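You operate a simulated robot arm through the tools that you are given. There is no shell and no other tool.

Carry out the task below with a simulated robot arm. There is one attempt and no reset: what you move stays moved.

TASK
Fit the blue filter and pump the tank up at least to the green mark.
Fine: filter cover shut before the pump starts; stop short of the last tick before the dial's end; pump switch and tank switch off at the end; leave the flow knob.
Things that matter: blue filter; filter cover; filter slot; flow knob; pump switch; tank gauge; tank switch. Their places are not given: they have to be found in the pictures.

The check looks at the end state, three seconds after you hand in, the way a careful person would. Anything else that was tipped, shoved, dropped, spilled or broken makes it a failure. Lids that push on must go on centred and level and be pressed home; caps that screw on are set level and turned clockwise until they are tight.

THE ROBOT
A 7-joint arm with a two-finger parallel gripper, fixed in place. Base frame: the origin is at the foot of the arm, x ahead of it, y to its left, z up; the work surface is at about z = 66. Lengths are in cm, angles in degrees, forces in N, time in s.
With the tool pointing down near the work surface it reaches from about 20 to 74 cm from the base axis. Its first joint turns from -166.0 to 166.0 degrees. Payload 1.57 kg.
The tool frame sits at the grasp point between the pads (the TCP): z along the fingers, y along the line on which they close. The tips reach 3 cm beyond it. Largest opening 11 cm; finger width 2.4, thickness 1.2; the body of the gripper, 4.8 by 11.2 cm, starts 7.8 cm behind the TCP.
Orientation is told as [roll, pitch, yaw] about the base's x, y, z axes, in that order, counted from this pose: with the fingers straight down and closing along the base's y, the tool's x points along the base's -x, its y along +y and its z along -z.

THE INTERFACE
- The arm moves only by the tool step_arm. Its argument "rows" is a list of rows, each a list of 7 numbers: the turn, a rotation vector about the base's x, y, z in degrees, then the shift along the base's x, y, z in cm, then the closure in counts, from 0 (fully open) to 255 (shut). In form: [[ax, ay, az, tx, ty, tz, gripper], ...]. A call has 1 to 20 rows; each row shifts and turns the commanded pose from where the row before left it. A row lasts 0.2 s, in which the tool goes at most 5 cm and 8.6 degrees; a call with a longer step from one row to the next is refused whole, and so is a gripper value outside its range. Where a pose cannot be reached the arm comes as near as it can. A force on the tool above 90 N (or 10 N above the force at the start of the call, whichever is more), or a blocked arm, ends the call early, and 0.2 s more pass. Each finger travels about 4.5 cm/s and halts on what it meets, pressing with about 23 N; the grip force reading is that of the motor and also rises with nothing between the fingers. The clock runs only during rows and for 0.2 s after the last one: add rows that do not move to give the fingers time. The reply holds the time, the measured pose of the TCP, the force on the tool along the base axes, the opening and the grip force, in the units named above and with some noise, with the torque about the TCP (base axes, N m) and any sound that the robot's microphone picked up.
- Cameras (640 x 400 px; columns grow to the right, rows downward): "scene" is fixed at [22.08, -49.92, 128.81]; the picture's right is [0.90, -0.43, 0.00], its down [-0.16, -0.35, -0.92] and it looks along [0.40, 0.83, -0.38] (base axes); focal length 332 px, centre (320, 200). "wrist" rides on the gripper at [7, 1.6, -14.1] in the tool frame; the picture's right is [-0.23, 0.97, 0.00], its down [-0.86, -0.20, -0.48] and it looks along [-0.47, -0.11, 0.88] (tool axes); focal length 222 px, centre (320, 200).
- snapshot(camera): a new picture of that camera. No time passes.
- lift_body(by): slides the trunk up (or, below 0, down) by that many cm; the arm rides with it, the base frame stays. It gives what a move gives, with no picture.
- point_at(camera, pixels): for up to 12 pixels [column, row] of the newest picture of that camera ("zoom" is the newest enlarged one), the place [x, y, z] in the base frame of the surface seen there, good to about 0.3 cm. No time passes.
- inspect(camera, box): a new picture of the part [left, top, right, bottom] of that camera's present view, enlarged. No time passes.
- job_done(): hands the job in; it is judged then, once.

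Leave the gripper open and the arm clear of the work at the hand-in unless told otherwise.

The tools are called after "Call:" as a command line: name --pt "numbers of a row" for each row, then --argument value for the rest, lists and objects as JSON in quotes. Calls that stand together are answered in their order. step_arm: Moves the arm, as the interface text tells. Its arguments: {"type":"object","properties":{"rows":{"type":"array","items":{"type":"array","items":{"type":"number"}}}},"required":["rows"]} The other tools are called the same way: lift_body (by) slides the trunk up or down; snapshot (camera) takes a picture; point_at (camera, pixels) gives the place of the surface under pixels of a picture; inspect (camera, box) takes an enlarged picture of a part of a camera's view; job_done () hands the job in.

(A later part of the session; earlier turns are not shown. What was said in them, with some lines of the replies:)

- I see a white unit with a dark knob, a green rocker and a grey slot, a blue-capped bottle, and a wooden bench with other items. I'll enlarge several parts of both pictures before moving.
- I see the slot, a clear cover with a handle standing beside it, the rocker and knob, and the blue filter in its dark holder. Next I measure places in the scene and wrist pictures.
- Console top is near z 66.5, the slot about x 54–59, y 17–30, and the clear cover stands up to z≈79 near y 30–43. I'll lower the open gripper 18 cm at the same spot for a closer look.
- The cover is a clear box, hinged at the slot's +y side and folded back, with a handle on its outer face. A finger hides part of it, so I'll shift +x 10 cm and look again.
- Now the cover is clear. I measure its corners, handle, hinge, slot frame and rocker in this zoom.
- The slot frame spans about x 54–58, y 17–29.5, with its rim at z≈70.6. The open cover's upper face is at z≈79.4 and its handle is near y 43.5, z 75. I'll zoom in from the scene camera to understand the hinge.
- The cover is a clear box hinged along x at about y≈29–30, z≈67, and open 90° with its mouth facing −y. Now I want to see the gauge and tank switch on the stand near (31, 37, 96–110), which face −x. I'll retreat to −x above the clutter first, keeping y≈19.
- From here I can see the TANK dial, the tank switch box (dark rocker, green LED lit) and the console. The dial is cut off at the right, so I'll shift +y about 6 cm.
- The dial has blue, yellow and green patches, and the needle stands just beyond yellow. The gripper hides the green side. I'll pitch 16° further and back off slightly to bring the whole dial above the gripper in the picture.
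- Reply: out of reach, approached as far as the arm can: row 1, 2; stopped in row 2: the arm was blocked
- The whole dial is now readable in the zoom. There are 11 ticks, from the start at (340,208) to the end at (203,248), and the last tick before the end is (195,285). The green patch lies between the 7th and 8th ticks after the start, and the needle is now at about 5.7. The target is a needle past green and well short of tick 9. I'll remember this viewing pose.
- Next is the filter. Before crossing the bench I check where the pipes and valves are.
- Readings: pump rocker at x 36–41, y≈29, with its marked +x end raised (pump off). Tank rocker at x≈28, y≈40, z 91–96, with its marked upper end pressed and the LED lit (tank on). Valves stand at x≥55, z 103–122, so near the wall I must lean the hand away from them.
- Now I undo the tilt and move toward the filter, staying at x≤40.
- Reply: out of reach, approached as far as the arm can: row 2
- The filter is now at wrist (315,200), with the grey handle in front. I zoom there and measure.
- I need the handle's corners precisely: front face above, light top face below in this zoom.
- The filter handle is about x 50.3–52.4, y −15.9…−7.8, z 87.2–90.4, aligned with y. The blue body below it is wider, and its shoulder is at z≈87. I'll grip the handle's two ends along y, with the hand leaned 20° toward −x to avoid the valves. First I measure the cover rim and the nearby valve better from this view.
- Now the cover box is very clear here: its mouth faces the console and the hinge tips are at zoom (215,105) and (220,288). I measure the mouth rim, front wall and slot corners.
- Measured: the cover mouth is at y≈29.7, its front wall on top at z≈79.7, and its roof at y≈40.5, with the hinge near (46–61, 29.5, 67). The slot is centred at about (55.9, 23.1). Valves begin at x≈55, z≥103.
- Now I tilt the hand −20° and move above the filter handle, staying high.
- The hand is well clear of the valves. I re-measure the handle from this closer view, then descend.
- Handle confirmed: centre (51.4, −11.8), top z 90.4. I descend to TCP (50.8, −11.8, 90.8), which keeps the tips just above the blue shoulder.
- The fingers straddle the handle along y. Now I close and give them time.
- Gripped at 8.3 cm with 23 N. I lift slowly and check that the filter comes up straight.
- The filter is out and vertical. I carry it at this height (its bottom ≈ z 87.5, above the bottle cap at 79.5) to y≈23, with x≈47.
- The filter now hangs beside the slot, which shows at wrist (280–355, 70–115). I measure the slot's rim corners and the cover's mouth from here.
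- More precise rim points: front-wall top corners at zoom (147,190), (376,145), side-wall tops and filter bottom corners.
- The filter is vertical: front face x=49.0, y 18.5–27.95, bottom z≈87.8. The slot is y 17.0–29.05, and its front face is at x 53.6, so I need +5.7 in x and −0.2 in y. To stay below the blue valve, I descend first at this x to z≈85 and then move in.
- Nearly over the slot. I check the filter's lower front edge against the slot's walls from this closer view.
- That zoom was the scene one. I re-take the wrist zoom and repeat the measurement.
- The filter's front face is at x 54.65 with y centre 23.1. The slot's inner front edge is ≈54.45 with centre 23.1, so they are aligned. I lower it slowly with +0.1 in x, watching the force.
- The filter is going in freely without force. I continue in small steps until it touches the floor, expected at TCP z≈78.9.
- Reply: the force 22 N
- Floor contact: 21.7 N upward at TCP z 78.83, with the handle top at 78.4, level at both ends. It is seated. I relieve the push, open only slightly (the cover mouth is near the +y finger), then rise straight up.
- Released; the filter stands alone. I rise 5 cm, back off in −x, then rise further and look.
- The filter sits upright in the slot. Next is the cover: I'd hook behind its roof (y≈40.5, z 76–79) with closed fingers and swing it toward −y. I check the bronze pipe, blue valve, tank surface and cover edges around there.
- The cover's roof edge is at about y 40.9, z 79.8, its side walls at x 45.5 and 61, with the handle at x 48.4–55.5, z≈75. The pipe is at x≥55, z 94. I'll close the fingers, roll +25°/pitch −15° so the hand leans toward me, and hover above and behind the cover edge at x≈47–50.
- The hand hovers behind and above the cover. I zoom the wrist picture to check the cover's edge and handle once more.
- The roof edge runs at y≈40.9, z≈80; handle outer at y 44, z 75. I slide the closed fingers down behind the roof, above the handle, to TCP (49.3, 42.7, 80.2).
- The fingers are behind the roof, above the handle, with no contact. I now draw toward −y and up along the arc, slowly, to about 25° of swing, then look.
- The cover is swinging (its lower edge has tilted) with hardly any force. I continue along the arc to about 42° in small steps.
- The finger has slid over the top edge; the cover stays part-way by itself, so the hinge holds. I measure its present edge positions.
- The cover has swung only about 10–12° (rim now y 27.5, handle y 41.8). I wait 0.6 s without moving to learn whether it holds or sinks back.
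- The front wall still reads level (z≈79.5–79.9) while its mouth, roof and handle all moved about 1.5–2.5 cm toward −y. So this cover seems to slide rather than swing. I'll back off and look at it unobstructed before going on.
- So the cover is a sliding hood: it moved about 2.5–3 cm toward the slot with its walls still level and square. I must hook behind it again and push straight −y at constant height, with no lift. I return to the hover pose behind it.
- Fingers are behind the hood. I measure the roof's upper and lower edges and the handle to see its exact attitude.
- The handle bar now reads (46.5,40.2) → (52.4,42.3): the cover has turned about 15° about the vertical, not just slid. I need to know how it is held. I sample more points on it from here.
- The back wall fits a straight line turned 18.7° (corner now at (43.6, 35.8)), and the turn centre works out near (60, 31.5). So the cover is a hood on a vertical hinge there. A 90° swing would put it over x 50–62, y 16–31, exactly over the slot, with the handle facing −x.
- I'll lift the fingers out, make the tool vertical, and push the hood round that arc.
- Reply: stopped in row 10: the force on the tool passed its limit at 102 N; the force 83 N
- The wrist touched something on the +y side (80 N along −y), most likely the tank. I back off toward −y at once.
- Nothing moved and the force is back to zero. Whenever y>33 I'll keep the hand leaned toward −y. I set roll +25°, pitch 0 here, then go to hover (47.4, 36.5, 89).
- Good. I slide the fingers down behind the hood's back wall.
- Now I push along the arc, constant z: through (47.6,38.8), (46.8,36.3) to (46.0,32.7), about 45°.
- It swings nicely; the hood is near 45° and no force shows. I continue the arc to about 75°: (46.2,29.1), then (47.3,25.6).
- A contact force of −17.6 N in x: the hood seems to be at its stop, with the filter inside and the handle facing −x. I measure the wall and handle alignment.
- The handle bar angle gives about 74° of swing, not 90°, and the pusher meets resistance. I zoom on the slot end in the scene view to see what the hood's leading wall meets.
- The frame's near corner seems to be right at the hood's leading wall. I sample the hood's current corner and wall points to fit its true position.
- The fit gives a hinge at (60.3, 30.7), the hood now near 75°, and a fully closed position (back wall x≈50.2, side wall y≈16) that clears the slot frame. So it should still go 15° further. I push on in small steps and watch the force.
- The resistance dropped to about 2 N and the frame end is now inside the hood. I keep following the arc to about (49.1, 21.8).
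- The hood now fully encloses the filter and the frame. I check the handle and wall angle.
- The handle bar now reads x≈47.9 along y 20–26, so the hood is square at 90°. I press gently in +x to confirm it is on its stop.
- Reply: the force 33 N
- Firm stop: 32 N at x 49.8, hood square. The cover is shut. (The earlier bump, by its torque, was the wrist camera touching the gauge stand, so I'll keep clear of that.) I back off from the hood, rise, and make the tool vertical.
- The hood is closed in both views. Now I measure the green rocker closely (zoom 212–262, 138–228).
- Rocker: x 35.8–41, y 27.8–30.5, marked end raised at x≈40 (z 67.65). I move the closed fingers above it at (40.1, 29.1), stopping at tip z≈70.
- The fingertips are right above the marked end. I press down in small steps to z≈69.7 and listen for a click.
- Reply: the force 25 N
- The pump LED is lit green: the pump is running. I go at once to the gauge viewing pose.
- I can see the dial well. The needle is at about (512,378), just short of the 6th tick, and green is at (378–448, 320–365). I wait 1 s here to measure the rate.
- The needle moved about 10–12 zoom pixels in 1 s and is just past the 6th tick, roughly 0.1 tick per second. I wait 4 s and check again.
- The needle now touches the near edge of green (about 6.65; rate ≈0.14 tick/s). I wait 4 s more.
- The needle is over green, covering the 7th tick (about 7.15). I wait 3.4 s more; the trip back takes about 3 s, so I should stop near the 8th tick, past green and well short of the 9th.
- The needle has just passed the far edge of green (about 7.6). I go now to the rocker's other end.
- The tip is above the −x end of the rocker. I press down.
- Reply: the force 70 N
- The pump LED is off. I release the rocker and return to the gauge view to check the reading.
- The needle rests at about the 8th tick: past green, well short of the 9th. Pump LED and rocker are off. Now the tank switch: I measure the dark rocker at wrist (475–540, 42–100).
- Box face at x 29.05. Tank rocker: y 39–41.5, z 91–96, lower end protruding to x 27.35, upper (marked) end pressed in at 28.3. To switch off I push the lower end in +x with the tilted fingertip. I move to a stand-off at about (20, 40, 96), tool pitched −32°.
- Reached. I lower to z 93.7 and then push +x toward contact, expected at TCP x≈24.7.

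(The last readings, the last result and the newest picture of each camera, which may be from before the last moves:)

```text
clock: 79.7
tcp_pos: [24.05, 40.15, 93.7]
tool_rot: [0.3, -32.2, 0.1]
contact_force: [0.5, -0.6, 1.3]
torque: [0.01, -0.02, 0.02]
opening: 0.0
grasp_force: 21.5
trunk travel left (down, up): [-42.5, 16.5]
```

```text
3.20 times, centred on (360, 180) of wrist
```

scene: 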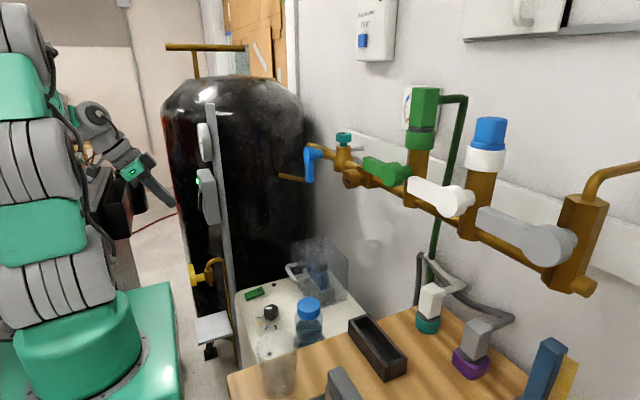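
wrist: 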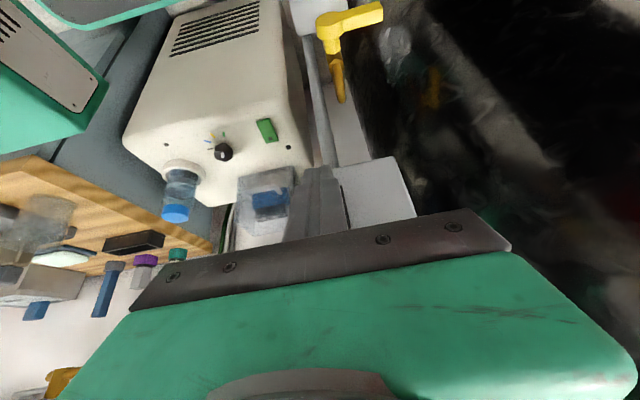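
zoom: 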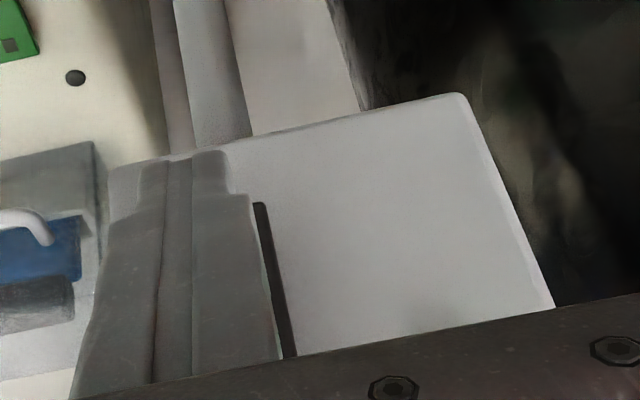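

The tip is level with the rocker's protruding lower end. I push on in small +x steps.

Call:
step_arm --pt "0 0 0 0.5 0 0 255" --pt "0 0 0 0.4 0 0 255" --pt "0 0 0 0.4 0 0 255" --pt "0 0 0 0.3 0 0 255"

Call:
inspect --camera "scene" --box '[130, 110, 250, 240]'

```text
clock: 80.7
tcp_pos: [25.42, 40.15, 93.92]
tool_rot: [0.2, -32.1, 0.3]
contact_force: [-11.2, -2.8, -0.1]
torque: [-0.1, 0.26, -0.12]
opening: 0.0
grasp_force: 21.5
trunk travel left (down, up): [-42.5, 16.5]
```

```text
3.08 times, centred on (190, 175) of scene
```

zoom: 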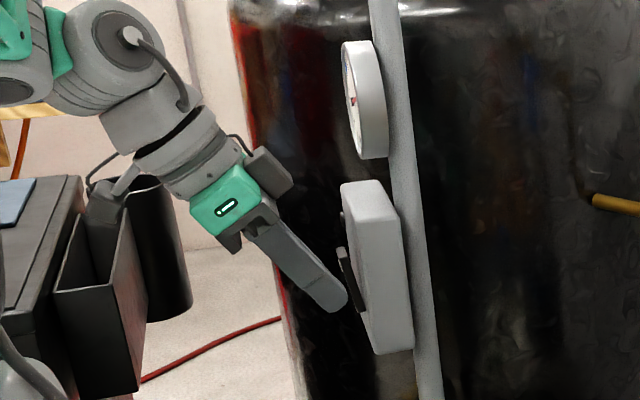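

The tank LED is out and the rocker has flipped. I back off in −x, then return to the gauge view for a check.

Call:
step_arm --pt "0 0 0 -1.5 0 0 255" --pt "0 0 0 -2.5 0 0.5 255" --pt "0 0 0 -1.5 -1 2 255" --pt "0 0 0 0 -3.5 2 255" --pt "0 0 0 0 -3.5 2 255" --pt "0 0 0 0 -3.5 2 255" --pt "0 0 -6 0.8 -3 1.5 255" --pt "0 0 -6 0.8 -3.3 0.6 200" --pt "0 0 0 0 0 0 100"

Call:
snapshot --camera "wrist"

Call:
snapshot --camera "scene"

Call:
inspect --camera "wrist" --box '[480, 120, 640, 280]'

Call:
inspect --camera "wrist" --box '[220, 0, 420, 200]'

```text
clock: 82.7
tcp_pos: [21.77, 22.29, 104.4]
tool_rot: [0.3, -32.1, -12.0]
contact_force: [-1.2, 0.1, -0.2]
torque: [0.03, 0.0, 0.03]
opening: 4.78
grasp_force: 0.0
trunk travel left (down, up): [-42.5, 16.5]
```

```text
taken
```

wrist: 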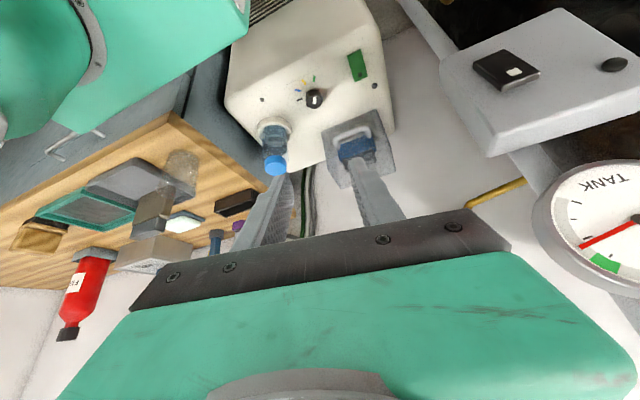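

```text
taken
```

scene: 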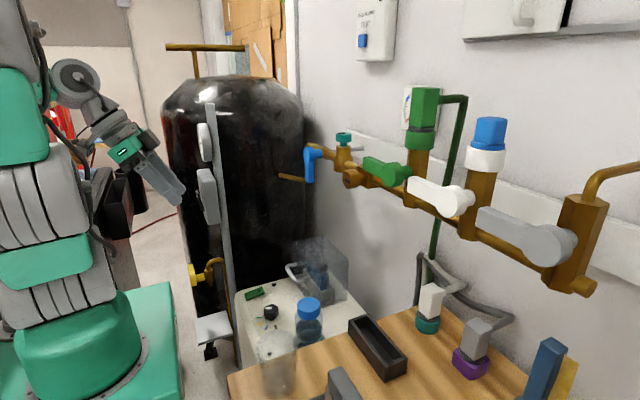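

```text
2.50 times, centred on (560, 200) of wrist
```

zoom: 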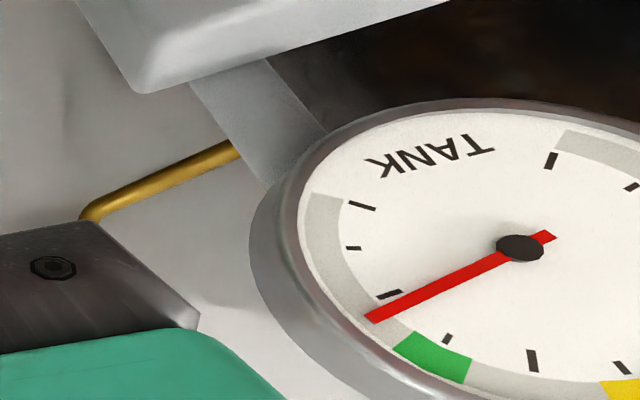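

```text
2.00 times, centred on (320, 100) of wrist
```

zoom: 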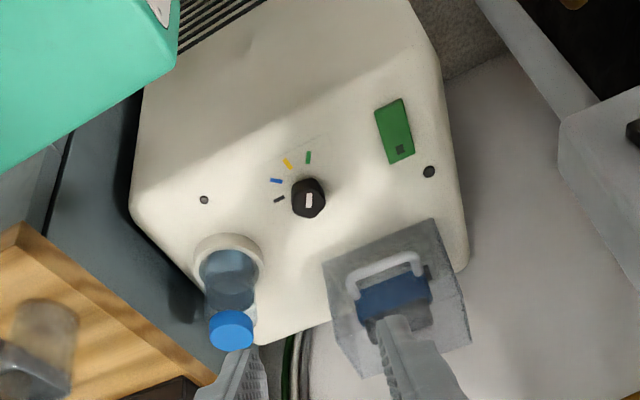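

The needle holds near the 8th tick, both LEDs are out, and the knob is untouched. Last check: whether the hood is still square on its stop.

Call:
point_at --camera "zoom" --pixels '[[352, 278], [370, 270], [390, 263], [410, 258], [345, 290], [422, 268], [340, 270], [440, 240], [330, 300], [435, 300]]'

Call:
inspect --camera "scene" --box '[240, 220, 380, 320]'

Call:
inspect --camera "scene" --box '[150, 80, 260, 370]'

```text
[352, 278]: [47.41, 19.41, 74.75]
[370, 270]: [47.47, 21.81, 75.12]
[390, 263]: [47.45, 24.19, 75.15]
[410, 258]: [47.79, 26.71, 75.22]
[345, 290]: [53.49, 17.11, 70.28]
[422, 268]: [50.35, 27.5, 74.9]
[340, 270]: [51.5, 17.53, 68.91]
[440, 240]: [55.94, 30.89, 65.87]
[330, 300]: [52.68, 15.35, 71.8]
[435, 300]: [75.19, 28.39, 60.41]
```

```text
4.00 times, centred on (310, 270) of scene
```

zoom: 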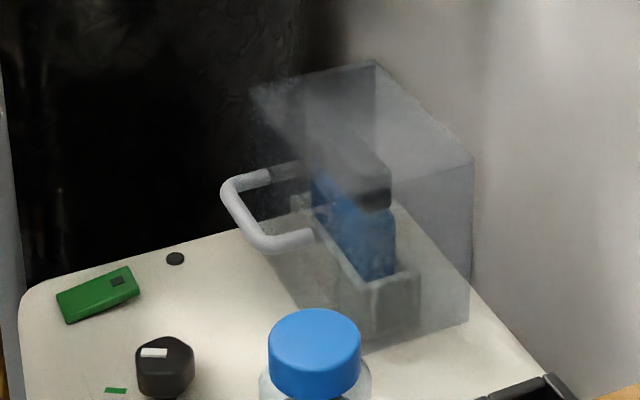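

```text
1.38 times, centred on (205, 225) of scene
```

zoom: 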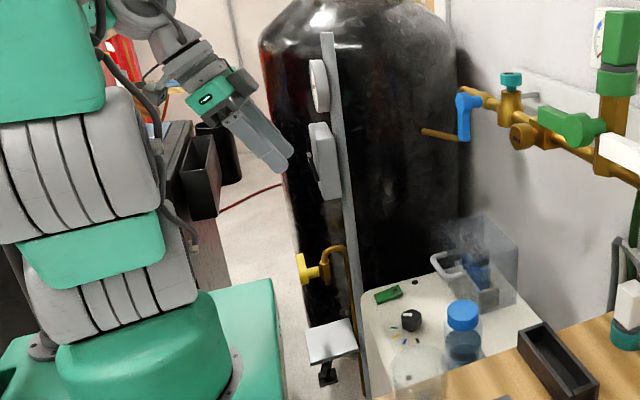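

The handle bar reads x 47.4–47.8, within a few degrees of square. To be sure it is fully home I go back above it for a closer measurement, opening the gripper on the way.

Call:
step_arm --pt "0 0 6 1.5 0 0 60" --pt "0 0 6 2 0 0 0" --pt "0 8 0 2.5 0 -1 0" --pt "0 8 0 2.5 0 -1.5 0" --pt "0 8 0 2.5 -0.5 -1.5 0" --pt "0 8 0 2.5 -1 -1.5 0" --pt "0 0 0 2.5 -1 -1.5 0" --pt "0 0 0 2 -1 -1 0" --pt "0 0 0 0 0 0 0"

Call:
snapshot --camera "wrist"

Call:
inspect --camera "wrist" --box '[240, 60, 420, 200]'

```text
clock: 84.7
tcp_pos: [39.51, 18.78, 96.4]
tool_rot: [0.4, -0.2, 0.1]
contact_force: [-0.3, -0.7, -0.1]
torque: [0.01, 0.03, 0.01]
opening: 11.04
grasp_force: 0.0
trunk travel left (down, up): [-42.5, 16.5]
```

```text
taken
```

wrist: 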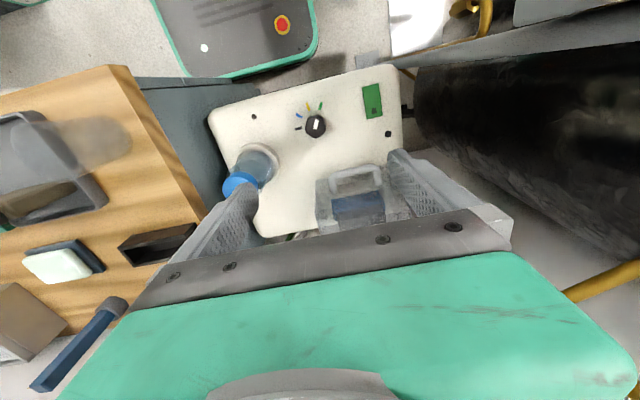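

```text
2.86 times, centred on (330, 130) of wrist
```

zoom: 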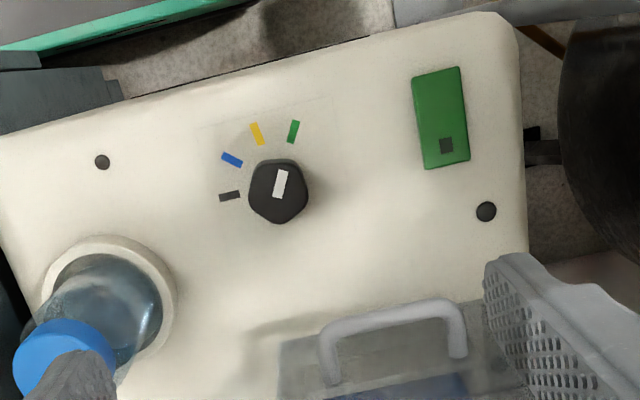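

The knob still points as at the start. I shift +x 7 cm to see the whole hood.

Call:
step_arm --pt "0 0 0 2.5 1 0 0" --pt "0 0 0 2.5 1 0 0" --pt "0 0 0 2 1 0 0" --pt "0 0 0 0 0 0 0"

Call:
inspect --camera "wrist" --box '[280, 80, 440, 210]'

Call:
point_at --camera "zoom" --pixels '[[180, 200], [220, 190], [260, 180], [300, 170], [320, 165], [140, 230], [350, 190], [200, 260], [330, 240], [250, 250], [130, 300], [370, 260]]'

```text
clock: 85.7
tcp_pos: [46.57, 22.07, 96.43]
tool_rot: [0.3, -0.1, 0.1]
contact_force: [-0.1, -0.5, -0.4]
torque: [-0.01, -0.01, -0.01]
opening: 11.0
grasp_force: 0.1
trunk travel left (down, up): [-42.5, 16.5]
```

```text
3.08 times, centred on (360, 145) of wrist
```

zoom: 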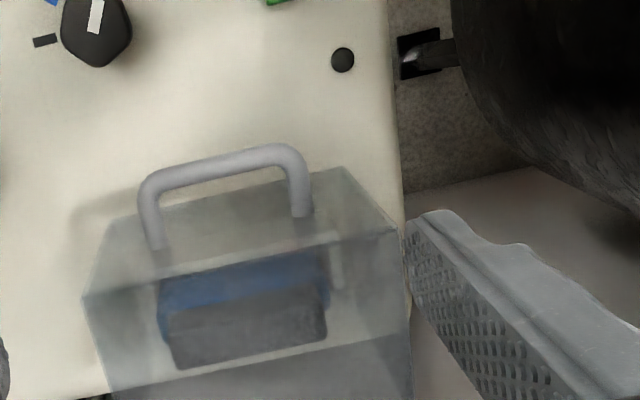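

```text
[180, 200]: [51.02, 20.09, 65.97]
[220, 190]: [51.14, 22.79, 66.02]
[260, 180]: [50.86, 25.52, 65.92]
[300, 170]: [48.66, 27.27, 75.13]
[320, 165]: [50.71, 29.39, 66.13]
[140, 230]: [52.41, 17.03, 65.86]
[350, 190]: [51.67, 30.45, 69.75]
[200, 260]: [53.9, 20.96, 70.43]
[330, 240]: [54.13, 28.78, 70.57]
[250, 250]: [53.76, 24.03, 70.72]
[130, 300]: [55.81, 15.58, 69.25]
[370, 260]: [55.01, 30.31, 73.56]
```

Call:
point_at --camera "zoom" --pixels '[[155, 180], [190, 170], [220, 163], [250, 157], [280, 152], [95, 297], [200, 274], [385, 234], [110, 235], [340, 175], [100, 320], [150, 285]]'

Call:
point_at --camera "zoom" --pixels '[[92, 290], [97, 260], [105, 305], [130, 350], [115, 340], [398, 240], [405, 300], [400, 330], [380, 245], [300, 258], [250, 268], [170, 288]]'

```text
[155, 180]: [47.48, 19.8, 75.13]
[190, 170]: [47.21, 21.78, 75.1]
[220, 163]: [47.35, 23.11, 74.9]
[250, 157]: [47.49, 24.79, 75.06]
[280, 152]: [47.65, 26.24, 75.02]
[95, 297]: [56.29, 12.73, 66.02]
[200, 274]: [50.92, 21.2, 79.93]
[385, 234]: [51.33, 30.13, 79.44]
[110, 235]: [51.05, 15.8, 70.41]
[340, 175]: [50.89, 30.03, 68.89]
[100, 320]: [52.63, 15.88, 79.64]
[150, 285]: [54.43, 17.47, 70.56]
```

```text
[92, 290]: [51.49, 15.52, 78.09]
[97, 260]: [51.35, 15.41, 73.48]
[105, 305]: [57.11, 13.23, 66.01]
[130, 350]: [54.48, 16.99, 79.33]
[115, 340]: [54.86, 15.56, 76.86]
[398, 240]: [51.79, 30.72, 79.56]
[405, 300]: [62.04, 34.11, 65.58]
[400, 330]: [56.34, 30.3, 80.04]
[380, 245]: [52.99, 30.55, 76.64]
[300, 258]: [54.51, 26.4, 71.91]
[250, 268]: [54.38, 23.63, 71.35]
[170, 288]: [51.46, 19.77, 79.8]
```

Back wall x≈51.0 along its whole length, side wall y≈15.5 all along: the hood is square and shut. I raise the open arm clear to its starting height.

Call:
step_arm --pt "0 0 0 -0.8 -0.5 3.5 0" --pt "0 0 0 -0.8 -0.5 3.5 0" --pt "0 0 0 -0.8 -0.5 4 0" --pt "0 0 0 -0.8 -0.5 4 0" --pt "0 0 0 -0.8 -0.5 4 0" --pt "0 0 0 0 0 0 0"

Call:
snapshot --camera "scene"

Call:
snapshot --camera "wrist"

```text
clock: 87.1
tcp_pos: [42.56, 19.45, 115.91]
tool_rot: [0.3, -0.1, 0.1]
contact_force: [-0.2, -0.3, -0.2]
torque: [-0.04, -0.02, -0.01]
opening: 11.01
grasp_force: 0.0
trunk travel left (down, up): [-42.5, 16.5]
```

```text
taken
```

scene: 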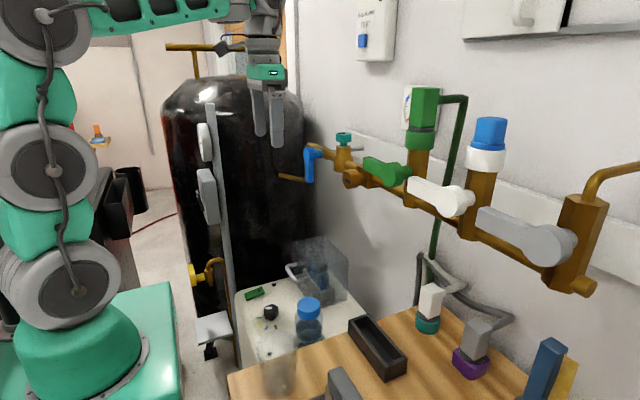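

```text
taken
```

wrist: 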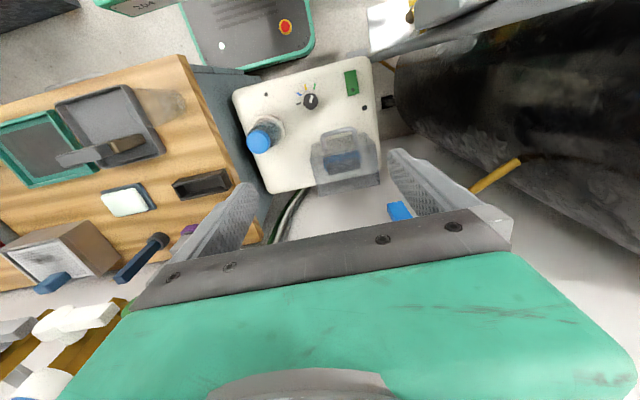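

The final state is as asked:
- The blue filter is seated in its slot and the cover is shut.
- The needle is past green and short of the last tick.
- Both switches are off, with their LEDs dark, and the knob is untouched.
- Nothing else has moved, and the arm is clear with the gripper open.

I hand the job in.

Call:
job_done

```text
The job is handed in.
```

I handed in the job with the blue filter fitted and the tank pumped past the green mark. I don't have the result of the check yet.

- **Filter:** it stands upright on the floor of its slot, and its handle was level when seated.
- **Cover:** it turned out to be a clear hood on a vertical hinge. I swung it shut against its stop before starting the pump, and measured it square afterwards.
- **Gauge:** the needle stopped at about the eighth tick and held there. That is past green and short of the ninth tick, the last before the end.
- **Switches:** the pump switch and tank switch are both off, with their lights out.
- **Flow knob:** not touched.

**Bump on the way:** while I was moving in to close the cover, the arm hit something on the tank side at about 100 N and stopped. From the readings it was probably the wrist camera against the gauge stand. I backed off straight away. In the later pictures the stand, gauge and tank looked unmoved, and the switch and gauge worked normally.

The arm is raised clear of the work with the gripper open.
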